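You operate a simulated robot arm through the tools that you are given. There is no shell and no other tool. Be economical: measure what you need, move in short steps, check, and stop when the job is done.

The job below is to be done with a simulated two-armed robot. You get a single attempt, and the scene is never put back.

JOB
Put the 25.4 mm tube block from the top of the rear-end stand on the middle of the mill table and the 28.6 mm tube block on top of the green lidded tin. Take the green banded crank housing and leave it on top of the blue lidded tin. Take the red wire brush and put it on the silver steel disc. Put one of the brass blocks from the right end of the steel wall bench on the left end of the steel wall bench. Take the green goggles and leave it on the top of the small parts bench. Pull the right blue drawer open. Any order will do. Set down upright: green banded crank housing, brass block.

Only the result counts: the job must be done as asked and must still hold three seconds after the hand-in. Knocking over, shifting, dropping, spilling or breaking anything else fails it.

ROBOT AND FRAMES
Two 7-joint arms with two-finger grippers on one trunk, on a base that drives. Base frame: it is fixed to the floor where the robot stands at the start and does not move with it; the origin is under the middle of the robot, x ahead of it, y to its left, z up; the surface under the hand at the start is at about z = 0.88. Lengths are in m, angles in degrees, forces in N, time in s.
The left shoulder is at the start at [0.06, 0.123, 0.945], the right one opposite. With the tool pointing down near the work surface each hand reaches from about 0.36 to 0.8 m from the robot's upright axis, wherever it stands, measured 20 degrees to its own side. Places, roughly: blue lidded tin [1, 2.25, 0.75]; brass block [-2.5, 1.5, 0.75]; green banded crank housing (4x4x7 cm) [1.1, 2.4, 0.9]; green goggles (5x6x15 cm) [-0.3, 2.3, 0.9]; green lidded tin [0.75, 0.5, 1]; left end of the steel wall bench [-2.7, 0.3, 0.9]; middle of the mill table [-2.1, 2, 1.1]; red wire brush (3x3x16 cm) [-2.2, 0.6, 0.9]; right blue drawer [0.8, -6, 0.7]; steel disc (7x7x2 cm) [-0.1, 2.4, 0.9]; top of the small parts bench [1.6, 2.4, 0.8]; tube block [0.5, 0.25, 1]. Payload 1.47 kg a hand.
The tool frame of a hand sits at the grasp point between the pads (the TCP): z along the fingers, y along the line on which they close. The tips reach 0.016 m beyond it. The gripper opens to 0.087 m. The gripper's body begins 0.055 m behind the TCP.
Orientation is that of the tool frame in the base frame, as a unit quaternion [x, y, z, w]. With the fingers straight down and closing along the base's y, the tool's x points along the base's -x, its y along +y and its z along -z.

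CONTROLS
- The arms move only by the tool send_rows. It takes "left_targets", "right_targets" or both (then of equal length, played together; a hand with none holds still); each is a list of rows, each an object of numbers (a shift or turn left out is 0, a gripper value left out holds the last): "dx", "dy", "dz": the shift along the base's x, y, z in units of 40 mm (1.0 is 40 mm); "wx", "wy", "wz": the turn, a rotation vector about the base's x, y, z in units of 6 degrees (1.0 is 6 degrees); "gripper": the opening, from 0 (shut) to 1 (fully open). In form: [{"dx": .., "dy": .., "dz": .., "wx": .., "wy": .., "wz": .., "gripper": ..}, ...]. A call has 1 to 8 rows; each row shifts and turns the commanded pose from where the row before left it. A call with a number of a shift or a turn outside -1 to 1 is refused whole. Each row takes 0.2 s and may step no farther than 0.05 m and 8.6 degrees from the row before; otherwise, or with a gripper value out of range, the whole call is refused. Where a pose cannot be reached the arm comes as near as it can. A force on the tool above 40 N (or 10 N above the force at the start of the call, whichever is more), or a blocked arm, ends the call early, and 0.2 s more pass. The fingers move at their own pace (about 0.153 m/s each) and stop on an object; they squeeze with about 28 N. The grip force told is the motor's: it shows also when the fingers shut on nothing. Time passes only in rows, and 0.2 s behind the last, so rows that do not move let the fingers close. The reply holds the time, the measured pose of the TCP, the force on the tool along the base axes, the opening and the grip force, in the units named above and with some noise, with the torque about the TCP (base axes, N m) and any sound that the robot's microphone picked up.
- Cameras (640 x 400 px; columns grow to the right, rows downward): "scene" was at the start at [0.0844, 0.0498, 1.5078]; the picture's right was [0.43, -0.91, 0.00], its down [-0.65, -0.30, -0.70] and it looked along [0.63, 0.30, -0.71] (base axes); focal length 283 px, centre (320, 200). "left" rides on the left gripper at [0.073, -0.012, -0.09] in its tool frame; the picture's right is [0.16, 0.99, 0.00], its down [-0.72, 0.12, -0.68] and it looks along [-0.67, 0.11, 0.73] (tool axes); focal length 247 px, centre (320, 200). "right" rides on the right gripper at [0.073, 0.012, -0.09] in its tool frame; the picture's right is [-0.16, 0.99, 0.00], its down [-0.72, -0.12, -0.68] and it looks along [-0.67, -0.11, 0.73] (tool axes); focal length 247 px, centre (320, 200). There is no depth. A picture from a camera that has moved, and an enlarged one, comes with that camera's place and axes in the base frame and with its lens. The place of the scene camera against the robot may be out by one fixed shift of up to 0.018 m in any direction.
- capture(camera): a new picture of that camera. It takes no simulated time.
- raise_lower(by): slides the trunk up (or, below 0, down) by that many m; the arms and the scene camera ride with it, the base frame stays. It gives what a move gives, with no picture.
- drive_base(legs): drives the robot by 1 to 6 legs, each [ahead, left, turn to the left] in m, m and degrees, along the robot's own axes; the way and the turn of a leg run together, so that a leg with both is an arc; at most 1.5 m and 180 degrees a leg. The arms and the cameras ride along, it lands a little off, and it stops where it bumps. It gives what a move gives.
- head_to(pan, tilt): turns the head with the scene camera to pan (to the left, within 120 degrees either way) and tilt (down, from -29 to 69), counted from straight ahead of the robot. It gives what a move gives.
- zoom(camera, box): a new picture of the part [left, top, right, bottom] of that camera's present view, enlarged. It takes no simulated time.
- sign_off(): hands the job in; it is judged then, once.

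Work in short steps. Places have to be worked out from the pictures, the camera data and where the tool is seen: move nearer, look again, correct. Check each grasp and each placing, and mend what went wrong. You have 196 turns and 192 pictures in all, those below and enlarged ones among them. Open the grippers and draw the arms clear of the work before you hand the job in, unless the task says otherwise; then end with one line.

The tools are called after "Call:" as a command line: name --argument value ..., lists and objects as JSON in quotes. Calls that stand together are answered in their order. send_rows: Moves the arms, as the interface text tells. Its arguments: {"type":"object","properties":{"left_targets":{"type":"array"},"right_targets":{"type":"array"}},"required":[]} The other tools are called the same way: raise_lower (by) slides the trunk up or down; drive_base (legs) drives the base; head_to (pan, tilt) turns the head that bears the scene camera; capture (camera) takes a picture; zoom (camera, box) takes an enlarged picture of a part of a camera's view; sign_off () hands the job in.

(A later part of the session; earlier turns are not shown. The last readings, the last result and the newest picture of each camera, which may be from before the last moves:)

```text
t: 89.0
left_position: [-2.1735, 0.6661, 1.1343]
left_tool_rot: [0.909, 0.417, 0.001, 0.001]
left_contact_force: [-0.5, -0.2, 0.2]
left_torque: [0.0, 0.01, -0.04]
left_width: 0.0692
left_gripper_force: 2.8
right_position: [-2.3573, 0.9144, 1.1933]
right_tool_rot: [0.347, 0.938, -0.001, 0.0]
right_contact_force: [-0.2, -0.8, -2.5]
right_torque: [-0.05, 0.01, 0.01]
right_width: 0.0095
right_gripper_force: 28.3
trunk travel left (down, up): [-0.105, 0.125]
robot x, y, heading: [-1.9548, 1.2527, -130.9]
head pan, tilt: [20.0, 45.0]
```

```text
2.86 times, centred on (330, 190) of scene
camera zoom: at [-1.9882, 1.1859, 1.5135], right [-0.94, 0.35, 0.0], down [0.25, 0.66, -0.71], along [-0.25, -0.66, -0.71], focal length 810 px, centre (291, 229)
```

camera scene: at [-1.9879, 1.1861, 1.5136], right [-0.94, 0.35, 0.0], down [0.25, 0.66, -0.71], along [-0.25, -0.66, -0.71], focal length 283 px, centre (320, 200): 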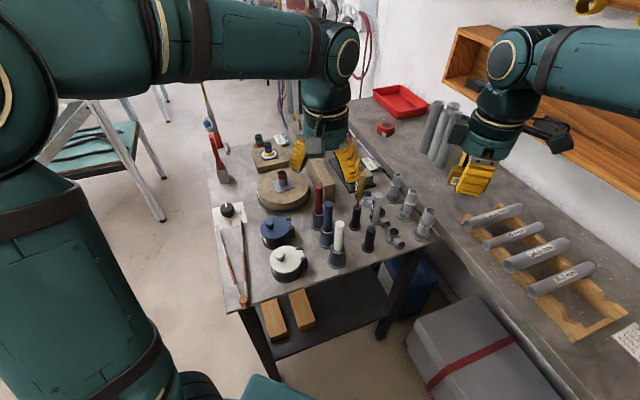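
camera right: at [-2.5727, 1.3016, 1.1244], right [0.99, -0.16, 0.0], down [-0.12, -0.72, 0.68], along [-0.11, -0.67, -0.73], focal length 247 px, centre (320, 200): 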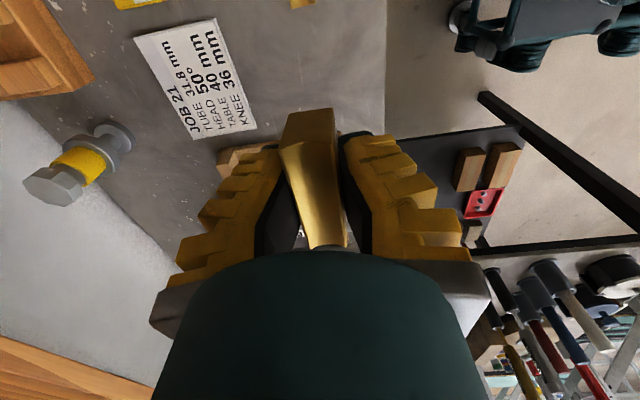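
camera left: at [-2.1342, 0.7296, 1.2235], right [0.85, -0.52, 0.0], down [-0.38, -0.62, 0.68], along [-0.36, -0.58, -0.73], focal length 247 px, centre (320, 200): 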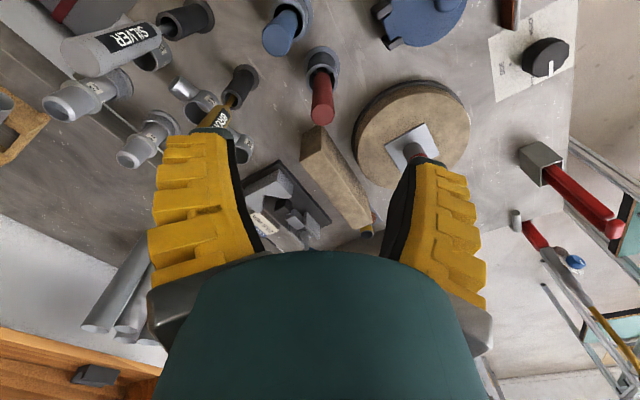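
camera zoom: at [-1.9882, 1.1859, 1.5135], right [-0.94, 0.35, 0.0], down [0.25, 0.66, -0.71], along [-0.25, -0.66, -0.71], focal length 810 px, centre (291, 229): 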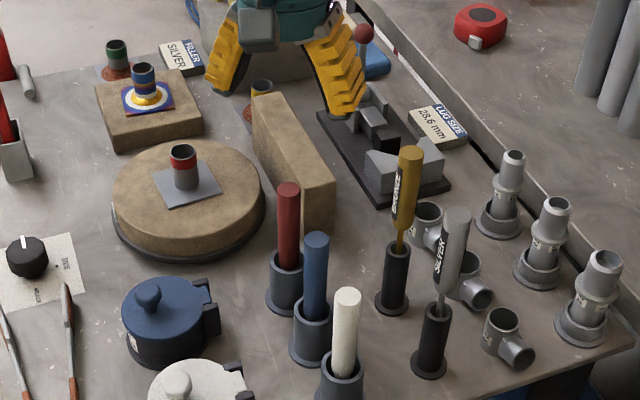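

Aligned: the stick is at (-2.175, 0.663), right under the TCP. I lower to z 0.995 and grip it.

Call:
send_rows --left_targets '[{"dx": -0.04, "dy": -0.07, "dz": -1}, {"dz": -1}, {"dz": -1}, {"dz": -0.48}]'

Call:
zoom --camera "scene" --box '[250, 120, 410, 260]'

Call:
capture --camera "left"

```text
t: 90.0
left_position: [-2.1755, 0.6646, 0.9929]
left_tool_rot: [0.909, 0.418, 0.0, -0.001]
left_contact_force: [0.1, -0.3, -0.7]
left_torque: [-0.02, 0.02, 0.0]
left_width: 0.0691
left_gripper_force: 3.1
right_position: [-2.3575, 0.9168, 1.1937]
right_tool_rot: [0.347, 0.938, -0.001, -0.001]
right_contact_force: [-0.6, -0.1, -3.0]
right_torque: [0.01, 0.02, -0.01]
right_width: 0.0093
right_gripper_force: 27.3
trunk travel left (down, up): [-0.105, 0.125]
robot x, y, heading: [-1.9565, 1.2526, -130.5]
head pan, tilt: [20.0, 45.0]
```

```text
2.86 times, centred on (330, 190) of scene
camera zoom: at [-1.9878, 1.1862, 1.5136], right [-0.94, 0.35, 0.0], down [0.25, 0.66, -0.71], along [-0.25, -0.66, -0.71], focal length 810 px, centre (291, 229)
```

zoom: 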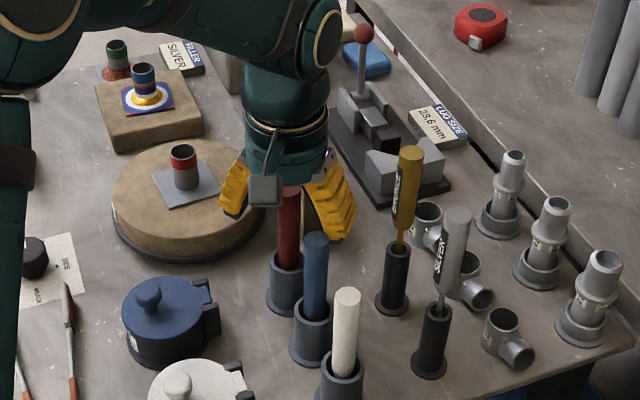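

```text
125 pictures are left
camera left: at [-2.1355, 0.728, 1.0832], right [0.85, -0.52, 0.0], down [-0.38, -0.62, 0.68], along [-0.36, -0.58, -0.73], focal length 247 px, centre (320, 200)
```

left: 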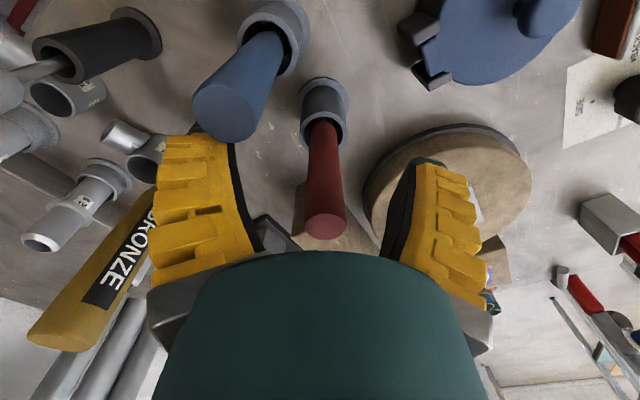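

The red stick is between the pads; I close and lift straight up.

Call:
send_rows --left_targets '[{"gripper": 0}, {}, {}, {"dz": 0.5}, {"dz": 1}, {"dz": 1}, {"dz": 1}, {"dz": 1}]'

Call:
zoom --camera "scene" --box '[230, 90, 410, 250]'

Call:
capture --camera "left"

```text
t: 91.8
left_position: [-2.1744, 0.6645, 1.1736]
left_tool_rot: [0.908, 0.418, 0.0, 0.0]
left_contact_force: [-1.1, 0.0, -0.5]
left_torque: [0.01, 0.03, 0.02]
left_width: 0.0
left_gripper_force: 28.1
right_position: [-2.3559, 0.9163, 1.1957]
right_tool_rot: [0.347, 0.938, 0.0, 0.0]
right_contact_force: [-0.4, 0.3, -3.2]
right_torque: [-0.01, 0.03, -0.02]
right_width: 0.0093
right_gripper_force: 28.2
trunk travel left (down, up): [-0.105, 0.125]
robot x, y, heading: [-1.9542, 1.256, -130.8]
head pan, tilt: [20.0, 45.0]
```

```text
2.50 times, centred on (320, 170) of scene
camera zoom: at [-1.9877, 1.1864, 1.5136], right [-0.94, 0.35, 0.0], down [0.25, 0.66, -0.71], along [-0.25, -0.66, -0.71], focal length 708 px, centre (320, 275)
```

zoom: 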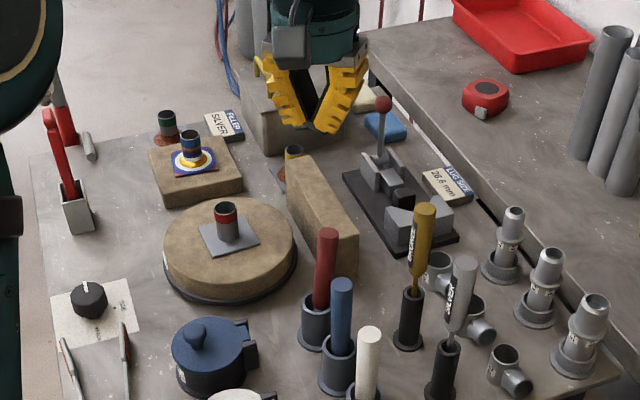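

```text
123 pictures are left
camera left: at [-2.1358, 0.7281, 1.2646], right [0.85, -0.52, 0.0], down [-0.38, -0.63, 0.68], along [-0.36, -0.58, -0.73], focal length 247 px, centre (320, 200)
```

left: 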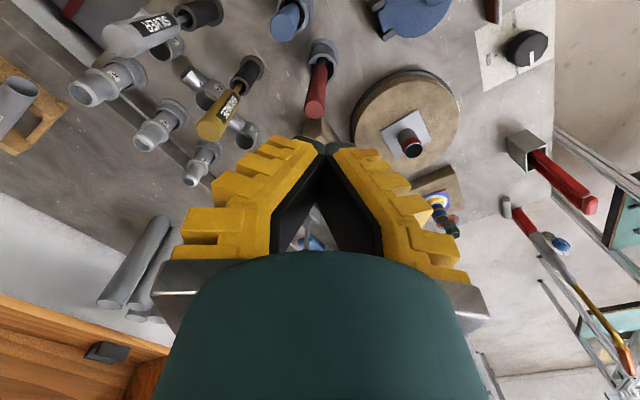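

Missed: triangulating the three views shows the brush leans, with its top at about (-2.185, 0.643, 0.995) and the bench at ~0.85. I reopen, shift to (-2.182, 0.647) and go down to z 0.953.

Call:
send_rows --left_targets '[{"gripper": 0.75}, {"dx": -0.18, "dy": -0.43}, {"dz": -1}, {"dz": -1}, {"dz": -1}, {"dz": -1}]'

Call:
capture --camera "left"

```text
t: 93.2
left_position: [-2.1841, 0.6471, 1.0123]
left_tool_rot: [0.909, 0.417, 0.0, 0.0]
left_contact_force: [0.1, -0.3, -0.2]
left_torque: [0.03, -0.01, 0.01]
left_width: 0.0693
left_gripper_force: 2.5
right_position: [-2.3573, 0.9157, 1.1942]
right_tool_rot: [0.347, 0.938, 0.001, 0.001]
right_contact_force: [-0.8, 0.4, -3.3]
right_torque: [-0.01, -0.03, 0.0]
right_width: 0.0094
right_gripper_force: 28.1
trunk travel left (down, up): [-0.105, 0.125]
robot x, y, heading: [-1.9534, 1.2548, -130.8]
head pan, tilt: [20.0, 45.0]
```

```text
122 pictures are left
camera left: at [-2.1432, 0.7101, 1.1023], right [0.85, -0.52, 0.0], down [-0.38, -0.63, 0.68], along [-0.36, -0.58, -0.73], focal length 247 px, centre (320, 200)
```

left: 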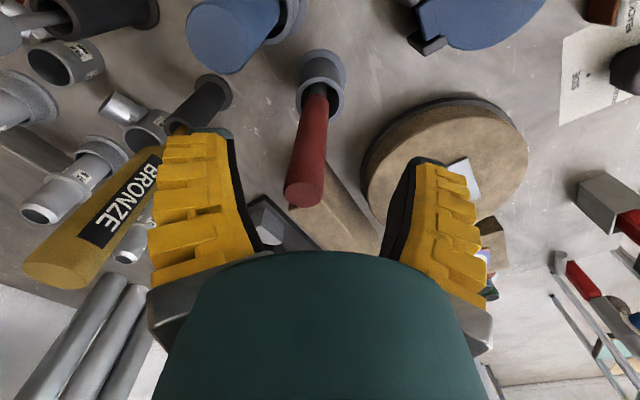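

The stick leans a bit more toward -x now, at about (-2.19, 0.645) at grip height. I adjust, lower, grip and lift.

Call:
send_rows --left_targets '[{"dx": -0.17, "dy": -0.05}, {"dz": -0.8}, {"dz": -0.65}, {"gripper": 0}, {}, {}]'

Call:
capture --camera "left"

```text
t: 94.6
left_position: [-2.19, 0.6448, 0.9565]
left_tool_rot: [0.909, 0.418, -0.001, 0.001]
left_contact_force: [1.0, -0.3, 6.7]
left_torque: [-0.07, 0.0, 0.02]
left_width: 0.0146
left_gripper_force: 28.5
right_position: [-2.356, 0.9157, 1.1939]
right_tool_rot: [0.347, 0.938, 0.0, -0.001]
right_contact_force: [-0.2, -0.4, -3.0]
right_torque: [0.01, 0.0, 0.02]
right_width: 0.009
right_gripper_force: 28.4
trunk travel left (down, up): [-0.105, 0.125]
robot x, y, heading: [-1.9545, 1.2518, -130.3]
head pan, tilt: [20.0, 45.0]
```

```text
121 pictures are left
camera left: at [-2.1502, 0.7081, 1.0462], right [0.85, -0.52, 0.0], down [-0.38, -0.62, 0.68], along [-0.36, -0.58, -0.73], focal length 247 px, centre (320, 200)
```

left: 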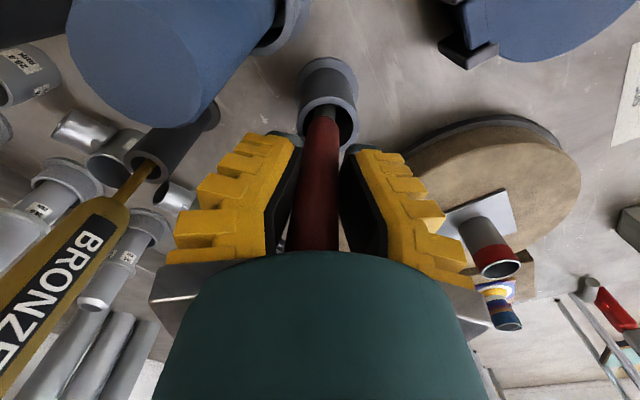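

Gripped (width 15 mm). I lift straight up and check.

Call:
send_rows --left_targets '[{"dz": 0.4}, {"dz": 0.8}, {"dz": 1}, {"dz": 1}, {"dz": 1}, {"dz": 1}, {"dz": 1}]'

Call:
capture --camera "scene"

Call:
capture --camera "left"

```text
t: 96.2
left_position: [-2.1904, 0.6451, 1.2031]
left_tool_rot: [0.909, 0.418, 0.0, 0.0]
left_contact_force: [0.3, 0.4, -0.5]
left_torque: [-0.01, -0.03, -0.02]
left_width: 0.0122
left_gripper_force: 28.2
right_position: [-2.3558, 0.9159, 1.1943]
right_tool_rot: [0.347, 0.938, 0.0, 0.0]
right_contact_force: [0.6, 0.1, -2.6]
right_torque: [0.0, -0.01, 0.0]
right_width: 0.0093
right_gripper_force: 28.0
trunk travel left (down, up): [-0.105, 0.125]
robot x, y, heading: [-1.9561, 1.2543, -130.8]
head pan, tilt: [20.0, 45.0]
```

```text
120 pictures are left
camera scene: at [-1.9878, 1.1864, 1.5136], right [-0.94, 0.35, 0.0], down [0.25, 0.66, -0.71], along [-0.25, -0.66, -0.71], focal length 283 px, centre (320, 200)
```

scene: 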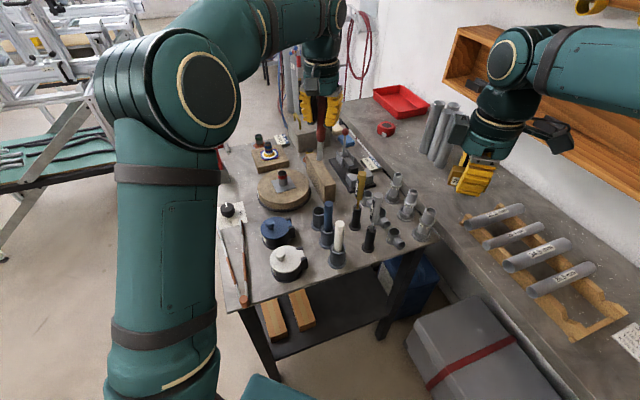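

```text
119 pictures are left
camera left: at [-2.15, 0.7086, 1.2937], right [0.85, -0.52, 0.0], down [-0.38, -0.62, 0.68], along [-0.36, -0.58, -0.73], focal length 247 px, centre (320, 200)
```

left: 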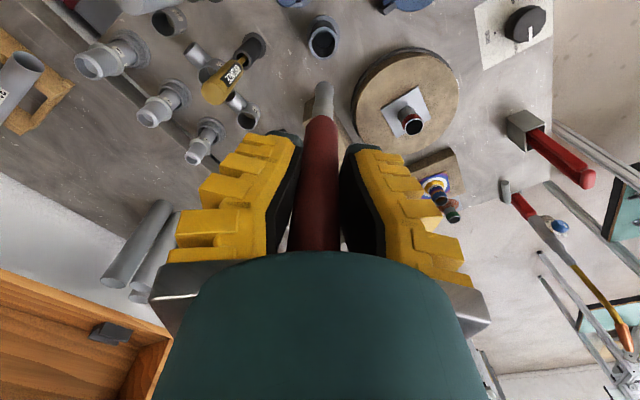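

The red brush is out of its cup. I raise it further, pull the left hand in, and drive out around the brazing bench to look for access to the left end of the wall bench.

Call:
send_rows --left_targets '[{"dz": 1}, {"dz": 1}, {"dx": 0.65, "dy": 0.75}, {"dx": 0.65, "dy": 0.75}, {"dx": 0.65, "dy": 0.75}, {"dx": 0.65, "dy": 0.75}]'

Call:
drive_base --legs '[[-0.391, 0.455, 0], [0.34, 0.29, 0]]'

Call:
head_to --pan 0 --tilt 35

Call:
capture --camera "scene"

Call:
head_to --pan 30 --tilt 30

Call:
capture --camera "scene"

```text
t: 97.6
left_position: [-2.0857, 0.7666, 1.2847]
left_tool_rot: [0.908, 0.418, 0.0, 0.0]
left_contact_force: [1.0, -0.4, -0.5]
left_torque: [-0.02, 0.01, -0.01]
left_width: 0.012
left_gripper_force: 27.9
right_position: [-2.3556, 0.9156, 1.1949]
right_tool_rot: [0.347, 0.938, 0.0, 0.0]
right_contact_force: [-0.1, 0.6, -2.0]
right_torque: [-0.02, 0.04, 0.0]
right_width: 0.0094
right_gripper_force: 27.6
trunk travel left (down, up): [-0.105, 0.125]
robot x, y, heading: [-1.9525, 1.2547, -130.6]
head pan, tilt: [20.0, 45.0]
```

```text
t: 104.8
left_position: [-1.488, 0.3198, 1.2845]
left_tool_rot: [0.909, 0.418, -0.001, 0.0]
left_contact_force: [-0.5, -1.0, -0.4]
left_torque: [0.02, -0.03, 0.02]
left_width: 0.0121
left_gripper_force: 27.9
right_position: [-1.7581, 0.4711, 1.194]
right_tool_rot: [0.347, 0.938, -0.001, 0.0]
right_contact_force: [0.5, 0.2, -2.9]
right_torque: [0.02, 0.0, 0.01]
right_width: 0.0093
right_gripper_force: 27.8
trunk travel left (down, up): [-0.105, 0.125]
robot x, y, heading: [-1.357, 0.8075, -130.8]
head pan, tilt: [20.0, 45.0]
```

```text
t: 105.7
left_position: [-1.488, 0.3211, 1.2853]
left_tool_rot: [0.909, 0.417, 0.0, 0.0]
left_contact_force: [-0.9, 0.0, -0.8]
left_torque: [0.0, -0.02, 0.03]
left_width: 0.0122
left_gripper_force: 28.4
right_position: [-1.7588, 0.4716, 1.1943]
right_tool_rot: [0.347, 0.938, 0.0, 0.0]
right_contact_force: [-0.1, -0.4, -2.7]
right_torque: [-0.02, 0.01, 0.02]
right_width: 0.0094
right_gripper_force: 27.8
trunk travel left (down, up): [-0.105, 0.125]
robot x, y, heading: [-1.3554, 0.8123, -130.5]
head pan, tilt: [0.0, 35.0]
```

```text
118 pictures are left
camera scene: at [-1.4186, 0.7511, 1.5283], right [-0.76, 0.65, 0.0], down [0.37, 0.44, -0.82], along [-0.53, -0.62, -0.57], focal length 283 px, centre (320, 200)
```

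scene: 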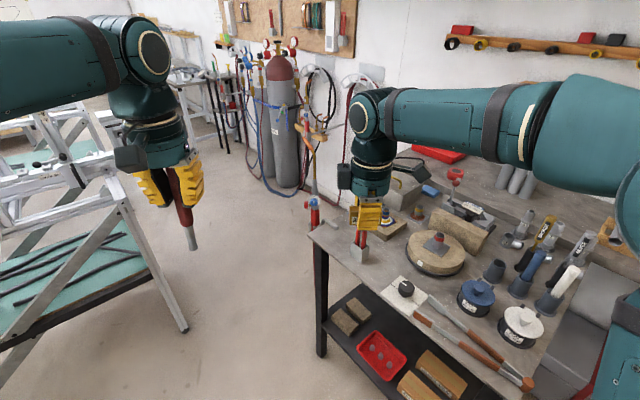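

```text
t: 106.6
left_position: [-1.4881, 0.3206, 1.2843]
left_tool_rot: [0.909, 0.417, 0.0, 0.0]
left_contact_force: [-0.3, 0.0, -1.1]
left_torque: [0.01, -0.04, -0.02]
left_width: 0.0121
left_gripper_force: 28.2
right_position: [-1.7584, 0.4712, 1.1941]
right_tool_rot: [0.347, 0.938, -0.001, 0.0]
right_contact_force: [-0.6, -0.6, -2.6]
right_torque: [-0.02, -0.02, 0.01]
right_width: 0.0096
right_gripper_force: 27.6
trunk travel left (down, up): [-0.105, 0.125]
robot x, y, heading: [-1.3549, 0.8125, -130.5]
head pan, tilt: [30.0, 30.0]
```

```text
117 pictures are left
camera scene: at [-1.378, 0.729, 1.5361], right [-0.98, 0.19, 0.0], down [0.09, 0.49, -0.87], along [-0.16, -0.85, -0.5], focal length 283 px, centre (320, 200)
```

scene: 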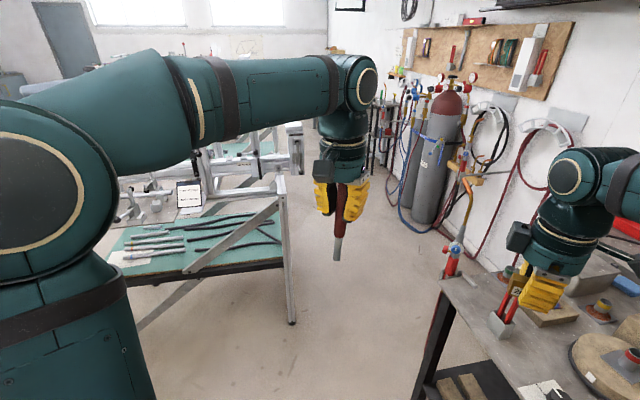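

The floor between the jig leg (-1.41,-0.43) and the brazing bench corner is passable, with open space beyond. I drive through in stages, turning to heading 160°, and look.

Call:
drive_base --legs '[[0.413, 0.425, 0], [0, 0, -69]]'

Call:
drive_base --legs '[[0.4, 0.87, 0]]'

Call:
head_to --pan -15 --tilt 40

Call:
capture --camera "scene"

```text
t: 113.9
left_position: [-1.8072, 0.1645, 1.2849]
left_tool_rot: [0.986, -0.169, 0.0, 0.001]
left_contact_force: [0.2, 0.8, -0.9]
left_torque: [-0.03, 0.01, 0.01]
left_width: 0.0118
left_gripper_force: 28.0
right_position: [-1.7653, 0.4721, 1.1943]
right_tool_rot: [0.817, 0.577, 0.0, 0.0]
right_contact_force: [-0.2, 1.2, -2.7]
right_torque: [0.03, -0.03, 0.0]
right_width: 0.0094
right_gripper_force: 27.3
trunk travel left (down, up): [-0.105, 0.125]
robot x, y, heading: [-1.3017, 0.2197, 160.4]
head pan, tilt: [30.0, 30.0]
```

```text
t: 118.2
left_position: [-2.1341, -0.1816, 1.2849]
left_tool_rot: [0.988, -0.155, 0.002, -0.001]
left_contact_force: [0.0, -0.9, -1.4]
left_torque: [0.01, -0.04, -0.02]
left_width: 0.0118
left_gripper_force: 27.8
right_position: [-2.0991, 0.1258, 1.1932]
right_tool_rot: [0.808, 0.589, 0.001, 0.0]
right_contact_force: [-0.3, 0.4, -2.9]
right_torque: [0.03, -0.02, 0.0]
right_width: 0.0096
right_gripper_force: 28.3
trunk travel left (down, up): [-0.105, 0.125]
robot x, y, heading: [-1.6274, -0.1115, 162.2]
head pan, tilt: [30.0, 30.0]
stopped in leg 1: the robot was blocked; the commanded pose is now the measured one
```

```text
t: 119.4
left_position: [-2.1325, -0.1798, 1.2849]
left_tool_rot: [0.988, -0.156, 0.0, 0.0]
left_contact_force: [0.2, -0.6, -0.5]
left_torque: [-0.02, 0.03, 0.02]
left_width: 0.012
left_gripper_force: 27.9
right_position: [-2.0973, 0.1284, 1.1941]
right_tool_rot: [0.809, 0.588, 0.0, 0.0]
right_contact_force: [0.2, 0.2, -2.7]
right_torque: [-0.01, -0.01, 0.03]
right_width: 0.0093
right_gripper_force: 28.2
trunk travel left (down, up): [-0.105, 0.125]
robot x, y, heading: [-1.6317, -0.1113, 162.0]
head pan, tilt: [-15.0, 40.0]
```

```text
116 pictures are left
camera scene: at [-1.709, -0.0471, 1.5208], right [0.54, 0.84, 0.0], down [0.54, -0.35, -0.77], along [-0.64, 0.42, -0.64], focal length 283 px, centre (320, 200)
```

scene: 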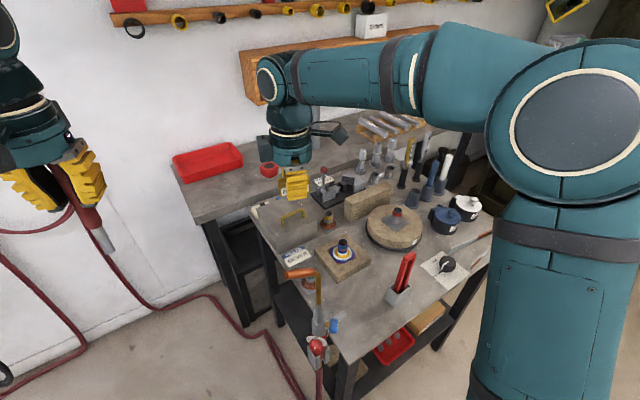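

The base was stopped; I look to both sides to see what it touched.

Call:
head_to --pan 75 --tilt 55

Call:
capture --camera "scene"

Call:
head_to --pan -20 --tilt 66

Call:
capture --camera "scene"

```text
t: 121.0
left_position: [-2.1311, -0.1798, 1.284]
left_tool_rot: [0.988, -0.156, -0.001, 0.0]
left_contact_force: [-0.4, 0.2, -1.7]
left_torque: [0.01, -0.03, 0.0]
left_width: 0.0118
left_gripper_force: 27.4
right_position: [-2.097, 0.1293, 1.1949]
right_tool_rot: [0.809, 0.588, 0.0, 0.0]
right_contact_force: [0.5, 0.2, -3.3]
right_torque: [-0.01, 0.0, 0.01]
right_width: 0.0093
right_gripper_force: 28.5
trunk travel left (down, up): [-0.105, 0.125]
robot x, y, heading: [-1.6322, -0.1091, 162.1]
head pan, tilt: [75.0, 55.0]
```

```text
115 pictures are left
camera scene: at [-1.6768, -0.1538, 1.5001], right [-0.84, 0.54, 0.0], down [0.45, 0.69, -0.57], along [-0.31, -0.48, -0.82], focal length 283 px, centre (320, 200)
```

scene: 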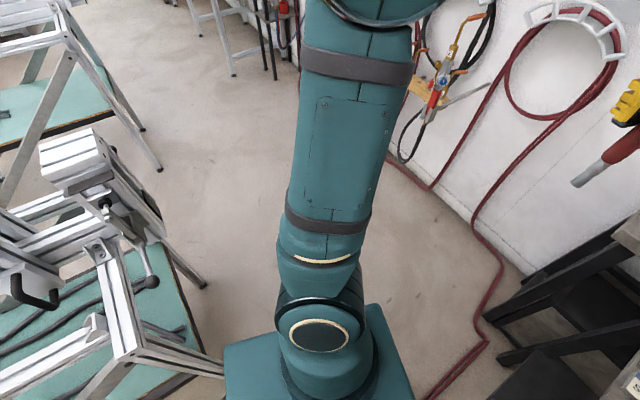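

```text
t: 122.7
left_position: [-2.1323, -0.18, 1.2847]
left_tool_rot: [0.988, -0.155, -0.001, 0.0]
left_contact_force: [0.3, 0.3, -0.9]
left_torque: [-0.01, 0.05, -0.01]
left_width: 0.0119
left_gripper_force: 28.1
right_position: [-2.0977, 0.1288, 1.1946]
right_tool_rot: [0.808, 0.589, 0.0, 0.0]
right_contact_force: [-0.6, 0.1, -2.8]
right_torque: [-0.04, -0.02, 0.0]
right_width: 0.0094
right_gripper_force: 28.3
trunk travel left (down, up): [-0.105, 0.125]
robot x, y, heading: [-1.6292, -0.1142, 162.2]
head pan, tilt: [-20.0, 66.0]
```

```text
114 pictures are left
camera scene: at [-1.6846, -0.0568, 1.4875], right [0.61, 0.79, 0.0], down [0.72, -0.56, -0.41], along [-0.32, 0.25, -0.91], focal length 283 px, centre (320, 200)
```

scene: 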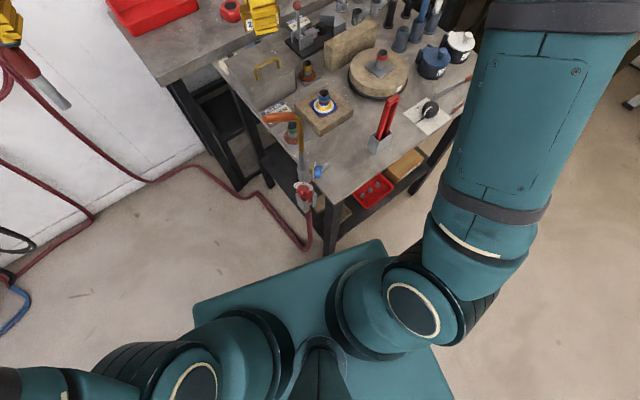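

The base's rear-left corner met the jig's foot. I back off along the way in, turn to heading 130° so the base's narrow side goes first, then slide left through the gap.

Call:
drive_base --legs '[[-0.16, -0.35, 0], [0, 0, -32]]'

Call:
head_to --pan 75 --tilt 50

Call:
capture --camera "scene"

```text
t: 127.9
left_position: [-1.831, 0.3811, 1.2842]
left_tool_rot: [0.907, -0.422, 0.0, 0.0]
left_contact_force: [0.7, 0.9, -0.2]
left_torque: [-0.03, 0.01, 0.02]
left_width: 0.012
left_gripper_force: 28.2
right_position: [-1.6383, 0.6249, 1.194]
right_tool_rot: [0.939, 0.344, 0.0, 0.001]
right_contact_force: [-0.1, -0.4, -2.9]
right_torque: [0.01, 0.01, 0.0]
right_width: 0.009
right_gripper_force: 28.0
trunk travel left (down, up): [-0.105, 0.125]
robot x, y, heading: [-1.3691, 0.1755, 130.4]
head pan, tilt: [-20.0, 66.0]
```

```text
t: 129.6
left_position: [-1.8309, 0.3809, 1.2836]
left_tool_rot: [0.907, -0.421, 0.0, -0.001]
left_contact_force: [0.3, 0.2, -0.6]
left_torque: [0.04, 0.02, -0.04]
left_width: 0.0117
left_gripper_force: 27.7
right_position: [-1.6395, 0.6247, 1.1934]
right_tool_rot: [0.939, 0.344, 0.0, 0.0]
right_contact_force: [-0.4, 0.3, -3.0]
right_torque: [-0.01, 0.02, 0.01]
right_width: 0.0092
right_gripper_force: 28.7
trunk travel left (down, up): [-0.105, 0.125]
robot x, y, heading: [-1.3713, 0.1725, 130.2]
head pan, tilt: [75.0, 50.0]
```

```text
113 pictures are left
camera scene: at [-1.4444, 0.1633, 1.5066], right [-0.42, 0.91, 0.0], down [0.69, 0.33, -0.64], along [-0.58, -0.27, -0.77], focal length 283 px, centre (320, 200)
```

scene: 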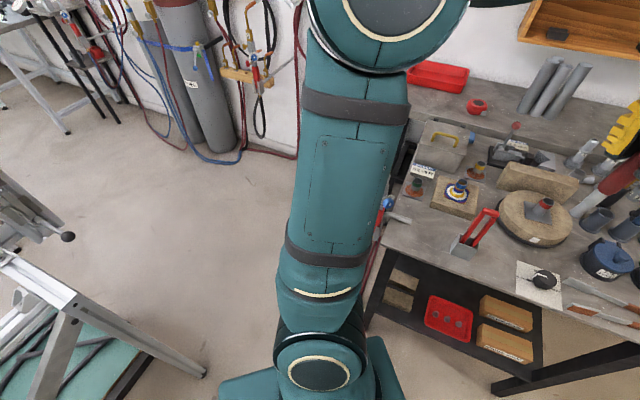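

The gap is visible between the jig foot (-1.43,-0.41) and the bench. I align and slide left.

Call:
drive_base --legs '[[-0.055, 0.07, 0], [0, 0.75, 0]]'

Call:
head_to --pan 10 --tilt 45

Call:
capture --camera "scene"

```text
t: 137.6
left_position: [-2.4278, -0.1955, 1.2852]
left_tool_rot: [0.907, -0.42, 0.0, 0.001]
left_contact_force: [0.7, -0.2, -0.8]
left_torque: [-0.01, 0.0, 0.01]
left_width: 0.0122
left_gripper_force: 27.7
right_position: [-2.2346, 0.0486, 1.1934]
right_tool_rot: [0.939, 0.345, -0.001, 0.0]
right_contact_force: [0.4, 0.0, -2.5]
right_torque: [-0.03, -0.04, 0.0]
right_width: 0.0093
right_gripper_force: 28.4
trunk travel left (down, up): [-0.105, 0.125]
robot x, y, heading: [-1.965, -0.4002, 130.2]
head pan, tilt: [75.0, 50.0]
```

```text
t: 138.9
left_position: [-2.427, -0.196, 1.2855]
left_tool_rot: [0.907, -0.42, -0.001, -0.001]
left_contact_force: [-0.7, 0.9, -1.4]
left_torque: [-0.02, -0.02, 0.01]
left_width: 0.012
left_gripper_force: 28.3
right_position: [-2.2351, 0.0482, 1.1941]
right_tool_rot: [0.939, 0.345, 0.0, 0.0]
right_contact_force: [0.0, 0.4, -2.9]
right_torque: [0.03, -0.01, 0.01]
right_width: 0.0088
right_gripper_force: 28.0
trunk travel left (down, up): [-0.105, 0.125]
robot x, y, heading: [-1.967, -0.4022, 130.4]
head pan, tilt: [10.0, 45.0]
```

```text
112 pictures are left
camera scene: at [-2.0317, -0.328, 1.5135], right [0.64, 0.77, 0.0], down [0.54, -0.45, -0.71], along [-0.54, 0.45, -0.71], focal length 283 px, centre (320, 200)
```

scene: 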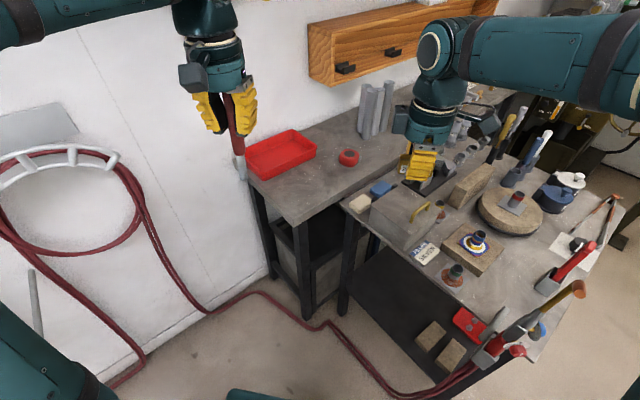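

Through. Left-end free area is about x -2.70…-2.50, y 0…0.26 (tray edge at x≈-2.73, tape at (-2.63,0.31)). I position the base at about (-2.16,-0.41), heading 145°.

Call:
drive_base --legs '[[0, 0.12, 0], [0, 0, 15], [0.12, 0, 0]]'

Call:
head_to --pan -10 --tilt 50

Call:
capture --camera "scene"

Call:
capture --camera "right"

```text
t: 142.3
left_position: [-2.6533, -0.332, 1.284]
left_tool_rot: [0.954, -0.299, 0.0, 0.001]
left_contact_force: [-0.1, 0.2, -0.1]
left_torque: [-0.05, -0.04, 0.03]
left_width: 0.0121
left_gripper_force: 27.9
right_position: [-2.5322, -0.0468, 1.1931]
right_tool_rot: [0.886, 0.464, 0.001, 0.001]
right_contact_force: [-0.3, 0.1, -3.1]
right_torque: [-0.02, -0.04, 0.03]
right_width: 0.0092
right_gripper_force: 27.9
trunk travel left (down, up): [-0.105, 0.125]
robot x, y, heading: [-2.1526, -0.4125, 145.2]
head pan, tilt: [10.0, 45.0]
```

```text
t: 143.2
left_position: [-2.6518, -0.3316, 1.2847]
left_tool_rot: [0.954, -0.299, 0.0, -0.001]
left_contact_force: [-0.4, -0.5, 0.5]
left_torque: [0.01, -0.01, -0.05]
left_width: 0.012
left_gripper_force: 28.3
right_position: [-2.5298, -0.0468, 1.1944]
right_tool_rot: [0.886, 0.463, 0.0, 0.0]
right_contact_force: [0.0, -0.4, -3.0]
right_torque: [-0.05, -0.02, 0.03]
right_width: 0.0089
right_gripper_force: 27.7
trunk travel left (down, up): [-0.105, 0.125]
robot x, y, heading: [-2.1504, -0.4134, 145.3]
head pan, tilt: [-10.0, 50.0]
```

```text
111 pictures are left
camera scene: at [-2.2142, -0.3374, 1.5067], right [0.7, 0.71, 0.0], down [0.54, -0.54, -0.64], along [-0.46, 0.45, -0.77], focal length 283 px, centre (320, 200)
```

scene: 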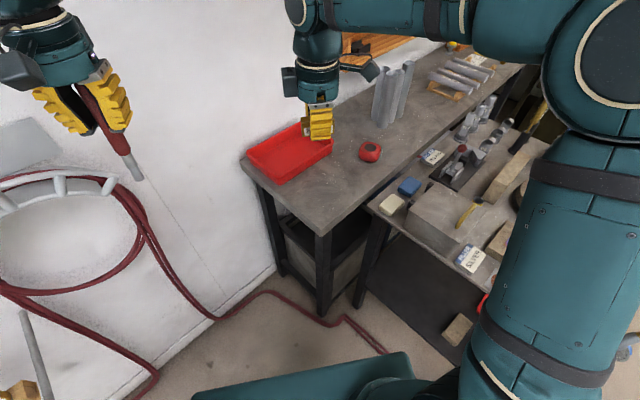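

```text
110 pictures are left
camera right: at [-2.4792, 0.0073, 1.2831], right [0.72, -0.69, 0.0], down [-0.51, -0.53, 0.68], along [-0.47, -0.49, -0.73], focal length 247 px, centre (320, 200)
```

right: 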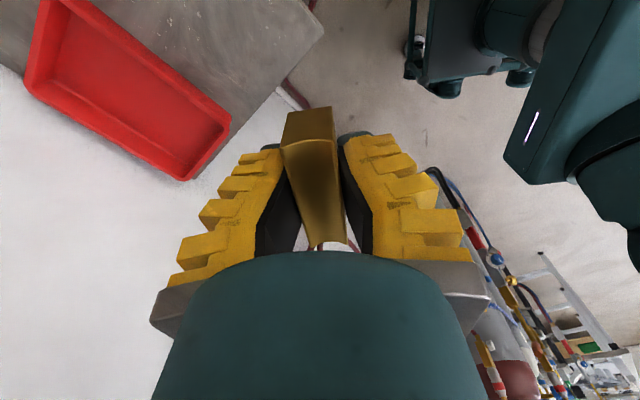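

Target for the brass block is (-2.605, 0.15). I move the right hand over it and down to z≈0.95, then check.

Call:
send_rows --right_targets '[{"dx": -0.3, "dy": 0.9}, {"dx": -0.3, "dy": 0.9}, {"dx": -0.3, "dy": 0.9}, {"dx": -0.3, "dy": 0.9}, {"dx": -0.3, "dy": 0.9, "dz": -0.2}, {"dx": -0.38, "dy": 0.43, "dz": -0.9}, {"dz": -1}, {"dz": -1}]'

Call:
send_rows --right_targets '[{"dz": -1}, {"dz": -1}, {"dz": -1}]'

Call:
capture --camera "scene"

Call:
capture --camera "right"

```text
t: 145.0
left_position: [-2.6538, -0.3299, 1.2845]
left_tool_rot: [0.954, -0.299, 0.001, 0.0]
left_contact_force: [0.0, -0.1, -0.6]
left_torque: [-0.01, 0.02, -0.01]
left_width: 0.0119
left_gripper_force: 27.8
right_position: [-2.6073, 0.1523, 1.0702]
right_tool_rot: [0.886, 0.463, 0.0, 0.0]
right_contact_force: [0.0, -0.4, -3.2]
right_torque: [-0.01, -0.01, 0.0]
right_width: 0.0091
right_gripper_force: 27.9
trunk travel left (down, up): [-0.105, 0.125]
robot x, y, heading: [-2.1538, -0.4125, 145.2]
head pan, tilt: [-10.0, 50.0]
```

```text
t: 145.8
left_position: [-2.6537, -0.3291, 1.2846]
left_tool_rot: [0.954, -0.299, 0.001, 0.001]
left_contact_force: [-0.2, -0.2, -0.4]
left_torque: [-0.04, -0.03, 0.03]
left_width: 0.0118
left_gripper_force: 27.9
right_position: [-2.607, 0.1507, 0.95]
right_tool_rot: [0.886, 0.463, 0.0, 0.002]
right_contact_force: [0.1, 0.3, -3.0]
right_torque: [-0.03, -0.01, -0.02]
right_width: 0.0094
right_gripper_force: 28.1
trunk travel left (down, up): [-0.105, 0.125]
robot x, y, heading: [-2.1506, -0.4119, 145.2]
head pan, tilt: [-10.0, 50.0]
```

```text
109 pictures are left
camera scene: at [-2.2149, -0.3364, 1.5065], right [0.7, 0.71, 0.0], down [0.54, -0.54, -0.64], along [-0.46, 0.45, -0.77], focal length 283 px, centre (320, 200)
```

scene: 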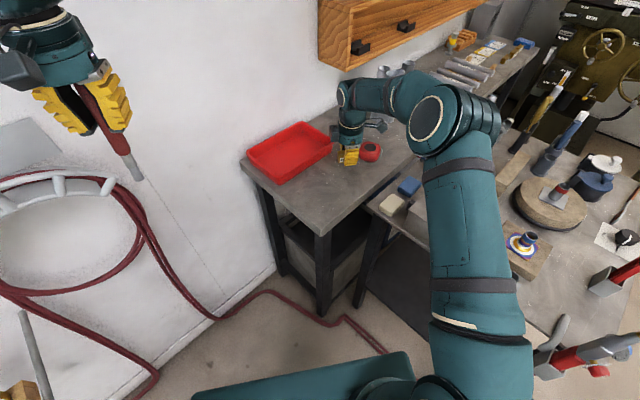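

```text
108 pictures are left
camera right: at [-2.5555, 0.2052, 1.0396], right [0.72, -0.69, 0.0], down [-0.51, -0.53, 0.68], along [-0.47, -0.49, -0.73], focal length 247 px, centre (320, 200)
```

right: 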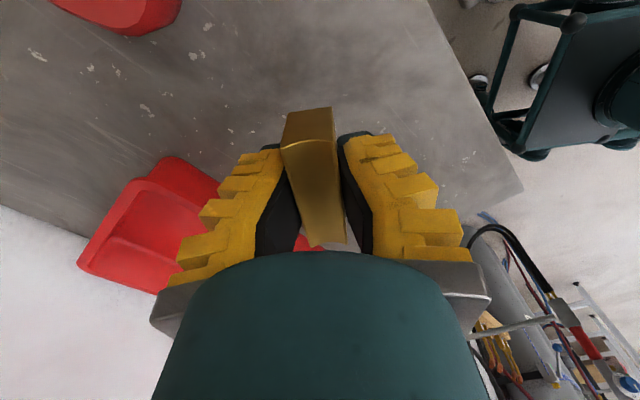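

Clear spot confirmed, tray a few cm off. I lower to contact at about z 0.876.

Call:
send_rows --right_targets '[{"dz": -1}, {"dz": -0.6}, {"dz": -0.15}, {"dz": -0.1}]'

```text
t: 146.8
left_position: [-2.6535, -0.3317, 1.2848]
left_tool_rot: [0.954, -0.299, 0.001, 0.0]
left_contact_force: [0.8, -0.4, -0.2]
left_torque: [-0.01, -0.01, 0.0]
left_width: 0.0119
left_gripper_force: 27.7
right_position: [-2.6062, 0.1514, 0.8765]
right_tool_rot: [0.886, 0.464, -0.001, 0.0]
right_contact_force: [0.5, -0.1, 2.7]
right_torque: [-0.12, 0.09, -0.01]
right_width: 0.0105
right_gripper_force: 28.5
trunk travel left (down, up): [-0.105, 0.125]
robot x, y, heading: [-2.1504, -0.4102, 145.5]
head pan, tilt: [-10.0, 50.0]
```

Force turned upward, so the block stands on the bench. I press a hair more, open and rise.

Call:
send_rows --right_targets '[{"dz": -0.04}, {"gripper": 0.5}, {}, {"dz": 0.5}, {"dz": 1}, {"dz": 1}, {"dz": 1}]'

Call:
capture --camera "right"

Call:
zoom --camera "scene" --box '[280, 90, 440, 200]'

```text
t: 148.4
left_position: [-2.6522, -0.3322, 1.2858]
left_tool_rot: [0.954, -0.299, 0.0, -0.001]
left_contact_force: [0.7, -0.9, -1.0]
left_torque: [0.01, -0.03, 0.03]
left_width: 0.0118
left_gripper_force: 28.5
right_position: [-2.6052, 0.1489, 1.0163]
right_tool_rot: [0.886, 0.464, 0.001, 0.0]
right_contact_force: [0.5, 0.4, -1.3]
right_torque: [-0.02, 0.03, 0.02]
right_width: 0.0494
right_gripper_force: 4.5
trunk travel left (down, up): [-0.105, 0.125]
robot x, y, heading: [-2.1564, -0.4122, 145.2]
head pan, tilt: [-10.0, 50.0]
```

```text
107 pictures are left
camera right: at [-2.5538, 0.2038, 1.1055], right [0.72, -0.69, 0.0], down [-0.51, -0.53, 0.68], along [-0.47, -0.49, -0.73], focal length 247 px, centre (320, 200)
```

right: 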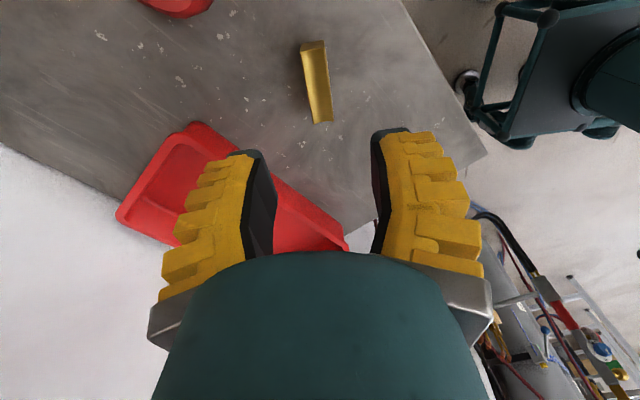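

```text
3.64 times, centred on (360, 145) of scene
camera zoom: at [-2.2137, -0.3381, 1.5067], right [0.7, 0.71, 0.0], down [0.54, -0.54, -0.64], along [-0.46, 0.45, -0.77], focal length 1030 px, centre (174, 400)
```

zoom: 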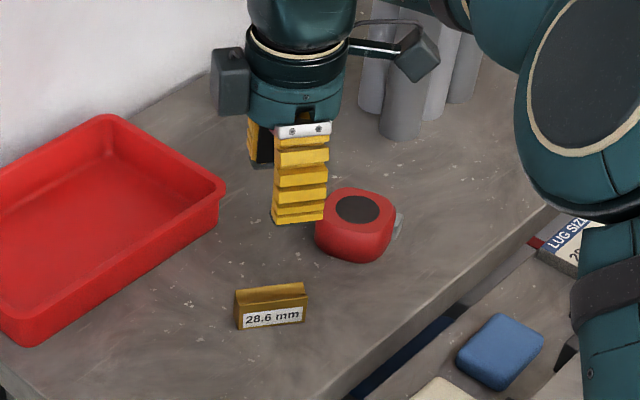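

The brass block stands upright on the left end. I raise and retract the right hand, undoing the wrist turn.

Call:
send_rows --right_targets '[{"dz": 1}, {"dz": 1}, {"dz": 1}, {"dz": 1}, {"dx": 0.3, "dy": -0.9, "wz": -1}, {"dx": 0.3, "dy": -0.9, "wz": -1}, {"dx": 0.3, "dy": -0.9, "wz": -1}, {"dx": 0.3, "dy": -0.9, "wz": -1}]'

Call:
send_rows --right_targets '[{"dx": 0.3, "dy": -0.9, "wz": -1}, {"dx": 0.3, "dy": -0.4, "wz": -1}, {"wz": -1}, {"wz": -1}, {"wz": -1}, {"wz": -1}, {"wz": -1}, {"wz": -1}]'

Call:
send_rows --right_targets '[{"wz": -1}, {"wz": -1}, {"wz": -1}]'

```text
t: 150.2
left_position: [-2.6528, -0.3331, 1.2855]
left_tool_rot: [0.954, -0.298, 0.0, 0.0]
left_contact_force: [-0.1, -0.7, -0.4]
left_torque: [0.0, 0.03, 0.01]
left_width: 0.0119
left_gripper_force: 28.6
right_position: [-2.5576, 0.0041, 1.1764]
right_tool_rot: [0.963, 0.268, 0.0, 0.0]
right_contact_force: [-0.6, -0.1, 0.0]
right_torque: [0.03, -0.01, 0.02]
right_width: 0.049
right_gripper_force: 3.6
trunk travel left (down, up): [-0.105, 0.125]
robot x, y, heading: [-2.1487, -0.4106, 145.1]
head pan, tilt: [-10.0, 50.0]
```

```text
t: 152.0
left_position: [-2.6533, -0.3321, 1.285]
left_tool_rot: [0.954, -0.299, 0.0, 0.0]
left_contact_force: [-0.2, 0.5, -1.0]
left_torque: [0.0, -0.01, -0.02]
left_width: 0.0117
left_gripper_force: 28.2
right_position: [-2.5341, -0.0446, 1.1737]
right_tool_rot: [0.989, -0.147, 0.0, 0.0]
right_contact_force: [0.3, -0.2, -0.6]
right_torque: [-0.03, -0.01, -0.01]
right_width: 0.049
right_gripper_force: 3.7
trunk travel left (down, up): [-0.105, 0.125]
robot x, y, heading: [-2.1535, -0.4122, 145.4]
head pan, tilt: [-10.0, 50.0]
```

```text
t: 152.8
left_position: [-2.6535, -0.3312, 1.2846]
left_tool_rot: [0.954, -0.3, 0.0, 0.0]
left_contact_force: [-0.2, -0.5, -1.5]
left_torque: [0.03, -0.01, -0.01]
left_width: 0.0118
left_gripper_force: 28.0
right_position: [-2.5339, -0.0459, 1.1731]
right_tool_rot: [0.954, -0.299, 0.0, 0.001]
right_contact_force: [-0.1, -0.7, 0.5]
right_torque: [-0.02, -0.02, -0.02]
right_width: 0.0492
right_gripper_force: 4.6
trunk travel left (down, up): [-0.105, 0.125]
robot x, y, heading: [-2.1563, -0.4152, 145.2]
head pan, tilt: [-10.0, 50.0]
```

Now I retrace the way out through the gap, then turn to face +y and head towards the drawer cabinet with the disc and goggles.

Call:
drive_base --legs '[[-0.12, 0, 0], [0, 0, -15], [0, -0.12, 0], [0, -0.75, 0], [0, -0.3, 0], [0, 0, -40]]'

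Call:
drive_base --legs '[[0.55, -0.48, 0], [0.55, -0.48, 0]]'

Call:
head_to --pan 0 --tilt 25

Call:
capture --camera "scene"

```text
t: 167.5
left_position: [-1.3838, 0.7308, 1.2855]
left_tool_rot: [0.709, -0.705, 0.001, 0.0]
left_contact_force: [0.8, 0.2, 1.0]
left_torque: [0.02, -0.04, 0.03]
left_width: 0.0118
left_gripper_force: 27.6
right_position: [-1.0814, 0.7996, 1.1741]
right_tool_rot: [0.71, -0.704, 0.0, 0.0]
right_contact_force: [0.5, 0.3, 0.0]
right_torque: [0.04, 0.0, 0.02]
right_width: 0.0489
right_gripper_force: 4.1
trunk travel left (down, up): [-0.105, 0.125]
robot x, y, heading: [-1.1617, 0.2744, 90.5]
head pan, tilt: [-10.0, 50.0]
```

```text
t: 176.5
left_position: [-0.4273, 1.8288, 1.2844]
left_tool_rot: [-0.707, 0.707, 0.0, 0.0]
left_contact_force: [-0.5, 0.9, -1.9]
left_torque: [0.01, 0.01, 0.01]
left_width: 0.0121
left_gripper_force: 27.6
right_position: [-0.1244, 1.8934, 1.174]
right_tool_rot: [-0.706, 0.708, 0.0, -0.001]
right_contact_force: [-0.2, 0.2, -0.6]
right_torque: [0.0, 0.0, 0.02]
right_width: 0.0491
right_gripper_force: 4.0
trunk travel left (down, up): [-0.105, 0.125]
robot x, y, heading: [-0.2106, 1.3714, 89.8]
head pan, tilt: [-10.0, 50.0]
```

```text
t: 177.4
left_position: [-0.4285, 1.8298, 1.2853]
left_tool_rot: [-0.706, 0.708, 0.0, 0.001]
left_contact_force: [0.1, 0.9, -1.1]
left_torque: [-0.02, -0.01, 0.01]
left_width: 0.0122
left_gripper_force: 28.4
right_position: [-0.1246, 1.8931, 1.1738]
right_tool_rot: [-0.707, 0.707, 0.0, 0.0]
right_contact_force: [0.1, -0.7, 0.0]
right_torque: [-0.02, 0.0, -0.02]
right_width: 0.0491
right_gripper_force: 3.5
trunk travel left (down, up): [-0.105, 0.125]
robot x, y, heading: [-0.2082, 1.3673, 89.9]
head pan, tilt: [0.0, 25.0]
```

```text
105 pictures are left
camera scene: at [-0.2082, 1.4887, 1.5441], right [1.0, 0.0, 0.0], down [0.0, -0.42, -0.91], along [0.0, 0.91, -0.42], focal length 283 px, centre (320, 200)
```

scene: 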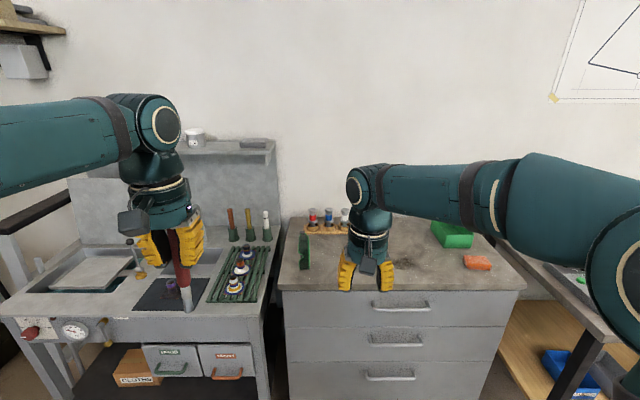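

The cabinet top holds the dark green item near (-0.28, 2.4) and the right hand hides the disc. I move the right hand aside to the right and zoom.

Call:
send_rows --right_targets '[{"dx": 1, "dz": 0.5}, {"dx": 1, "dz": 0.5}, {"dx": 1}, {"dx": 1}]'

Call:
head_to --pan 0 --tilt 38

Call:
zoom --camera "scene" --box '[250, 100, 490, 250]'

Call:
capture --camera "left"

```text
t: 178.4
left_position: [-0.4266, 1.83, 1.2857]
left_tool_rot: [-0.707, 0.708, 0.001, -0.001]
left_contact_force: [-0.7, 0.0, -1.4]
left_torque: [-0.01, 0.0, 0.0]
left_width: 0.0121
left_gripper_force: 27.9
right_position: [0.0365, 1.8936, 1.2156]
right_tool_rot: [-0.706, 0.708, 0.0, 0.001]
right_contact_force: [-0.3, -0.4, 0.3]
right_torque: [0.02, -0.02, 0.01]
right_width: 0.0493
right_gripper_force: 3.6
trunk travel left (down, up): [-0.105, 0.125]
robot x, y, heading: [-0.2085, 1.3692, 89.9]
head pan, tilt: [0.0, 25.0]
```

```text
t: 179.1
left_position: [-0.4265, 1.8291, 1.2857]
left_tool_rot: [-0.706, 0.708, 0.0, -0.001]
left_contact_force: [0.3, 0.2, 0.0]
left_torque: [-0.01, -0.02, -0.03]
left_width: 0.0118
left_gripper_force: 28.3
right_position: [0.0353, 1.8932, 1.2147]
right_tool_rot: [-0.707, 0.708, 0.001, 0.0]
right_contact_force: [0.1, 0.2, -0.6]
right_torque: [0.0, -0.02, -0.04]
right_width: 0.0493
right_gripper_force: 3.6
trunk travel left (down, up): [-0.105, 0.125]
robot x, y, heading: [-0.2112, 1.3711, 89.9]
head pan, tilt: [0.0, 38.0]
```

```text
2.67 times, centred on (370, 175) of scene
camera zoom: at [-0.2082, 1.4828, 1.5239], right [1.0, 0.0, 0.0], down [0.0, -0.62, -0.79], along [0.0, 0.79, -0.62], focal length 756 px, centre (187, 267)
```

zoom: 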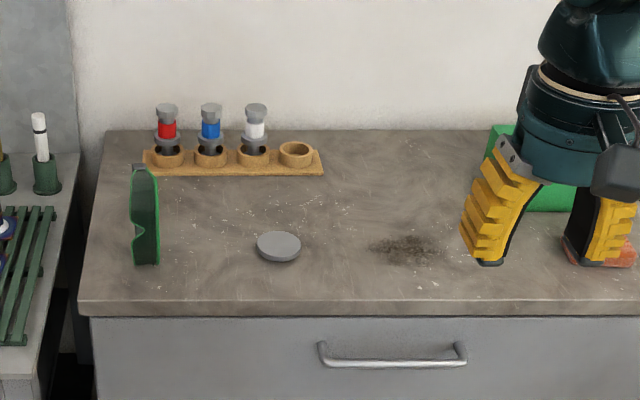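

```text
103 pictures are left
camera left: at [-0.4147, 1.7564, 1.3748], right [-0.99, -0.16, 0.0], down [-0.11, 0.72, 0.68], along [-0.11, 0.67, -0.73], focal length 247 px, centre (320, 200)
```

left: 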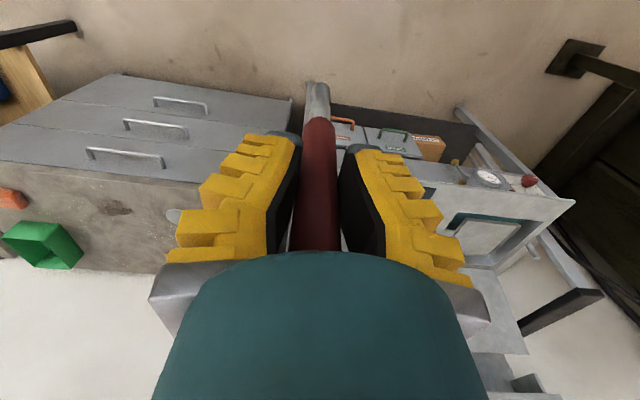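

The disc is at about (-0.08, 2.32) and the goggles sit on edge along y near (-0.27, 2.37). I zoom on the held brush to judge its shape and tilt before choosing how to set it down.

Call:
zoom --camera "scene" --box '[110, 110, 270, 260]'

Call:
zoom --camera "left" --box '[260, 70, 380, 260]'

```text
2.67 times, centred on (190, 185) of scene
camera zoom: at [-0.2082, 1.4828, 1.5239], right [1.0, 0.0, 0.0], down [0.0, -0.62, -0.79], along [0.0, 0.79, -0.62], focal length 756 px, centre (667, 240)
```

zoom: 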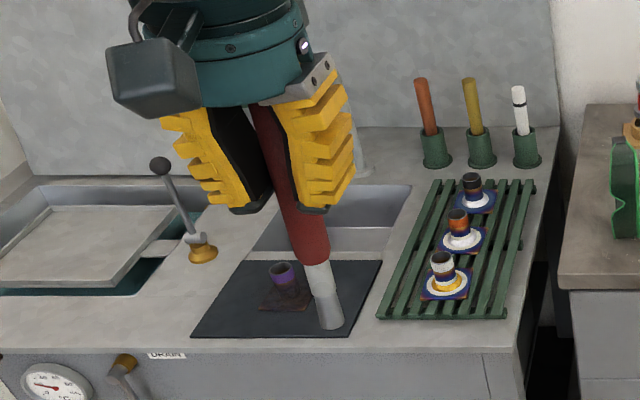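

```text
2.11 times, centred on (320, 165) of left
camera zoom: at [-0.4147, 1.7564, 1.3748], right [-0.99, -0.16, 0.0], down [-0.11, 0.72, 0.68], along [-0.11, 0.67, -0.73], focal length 520 px, centre (320, 274)
```

zoom: 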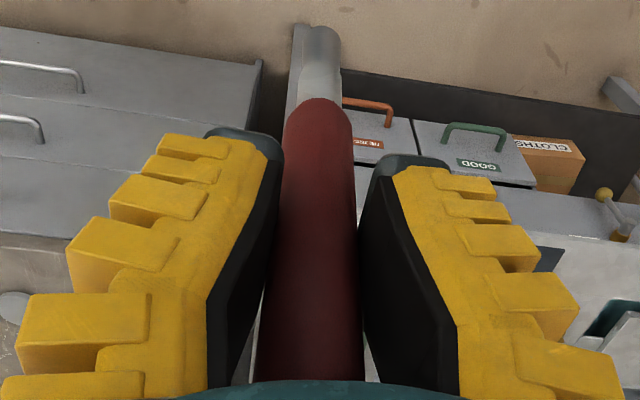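

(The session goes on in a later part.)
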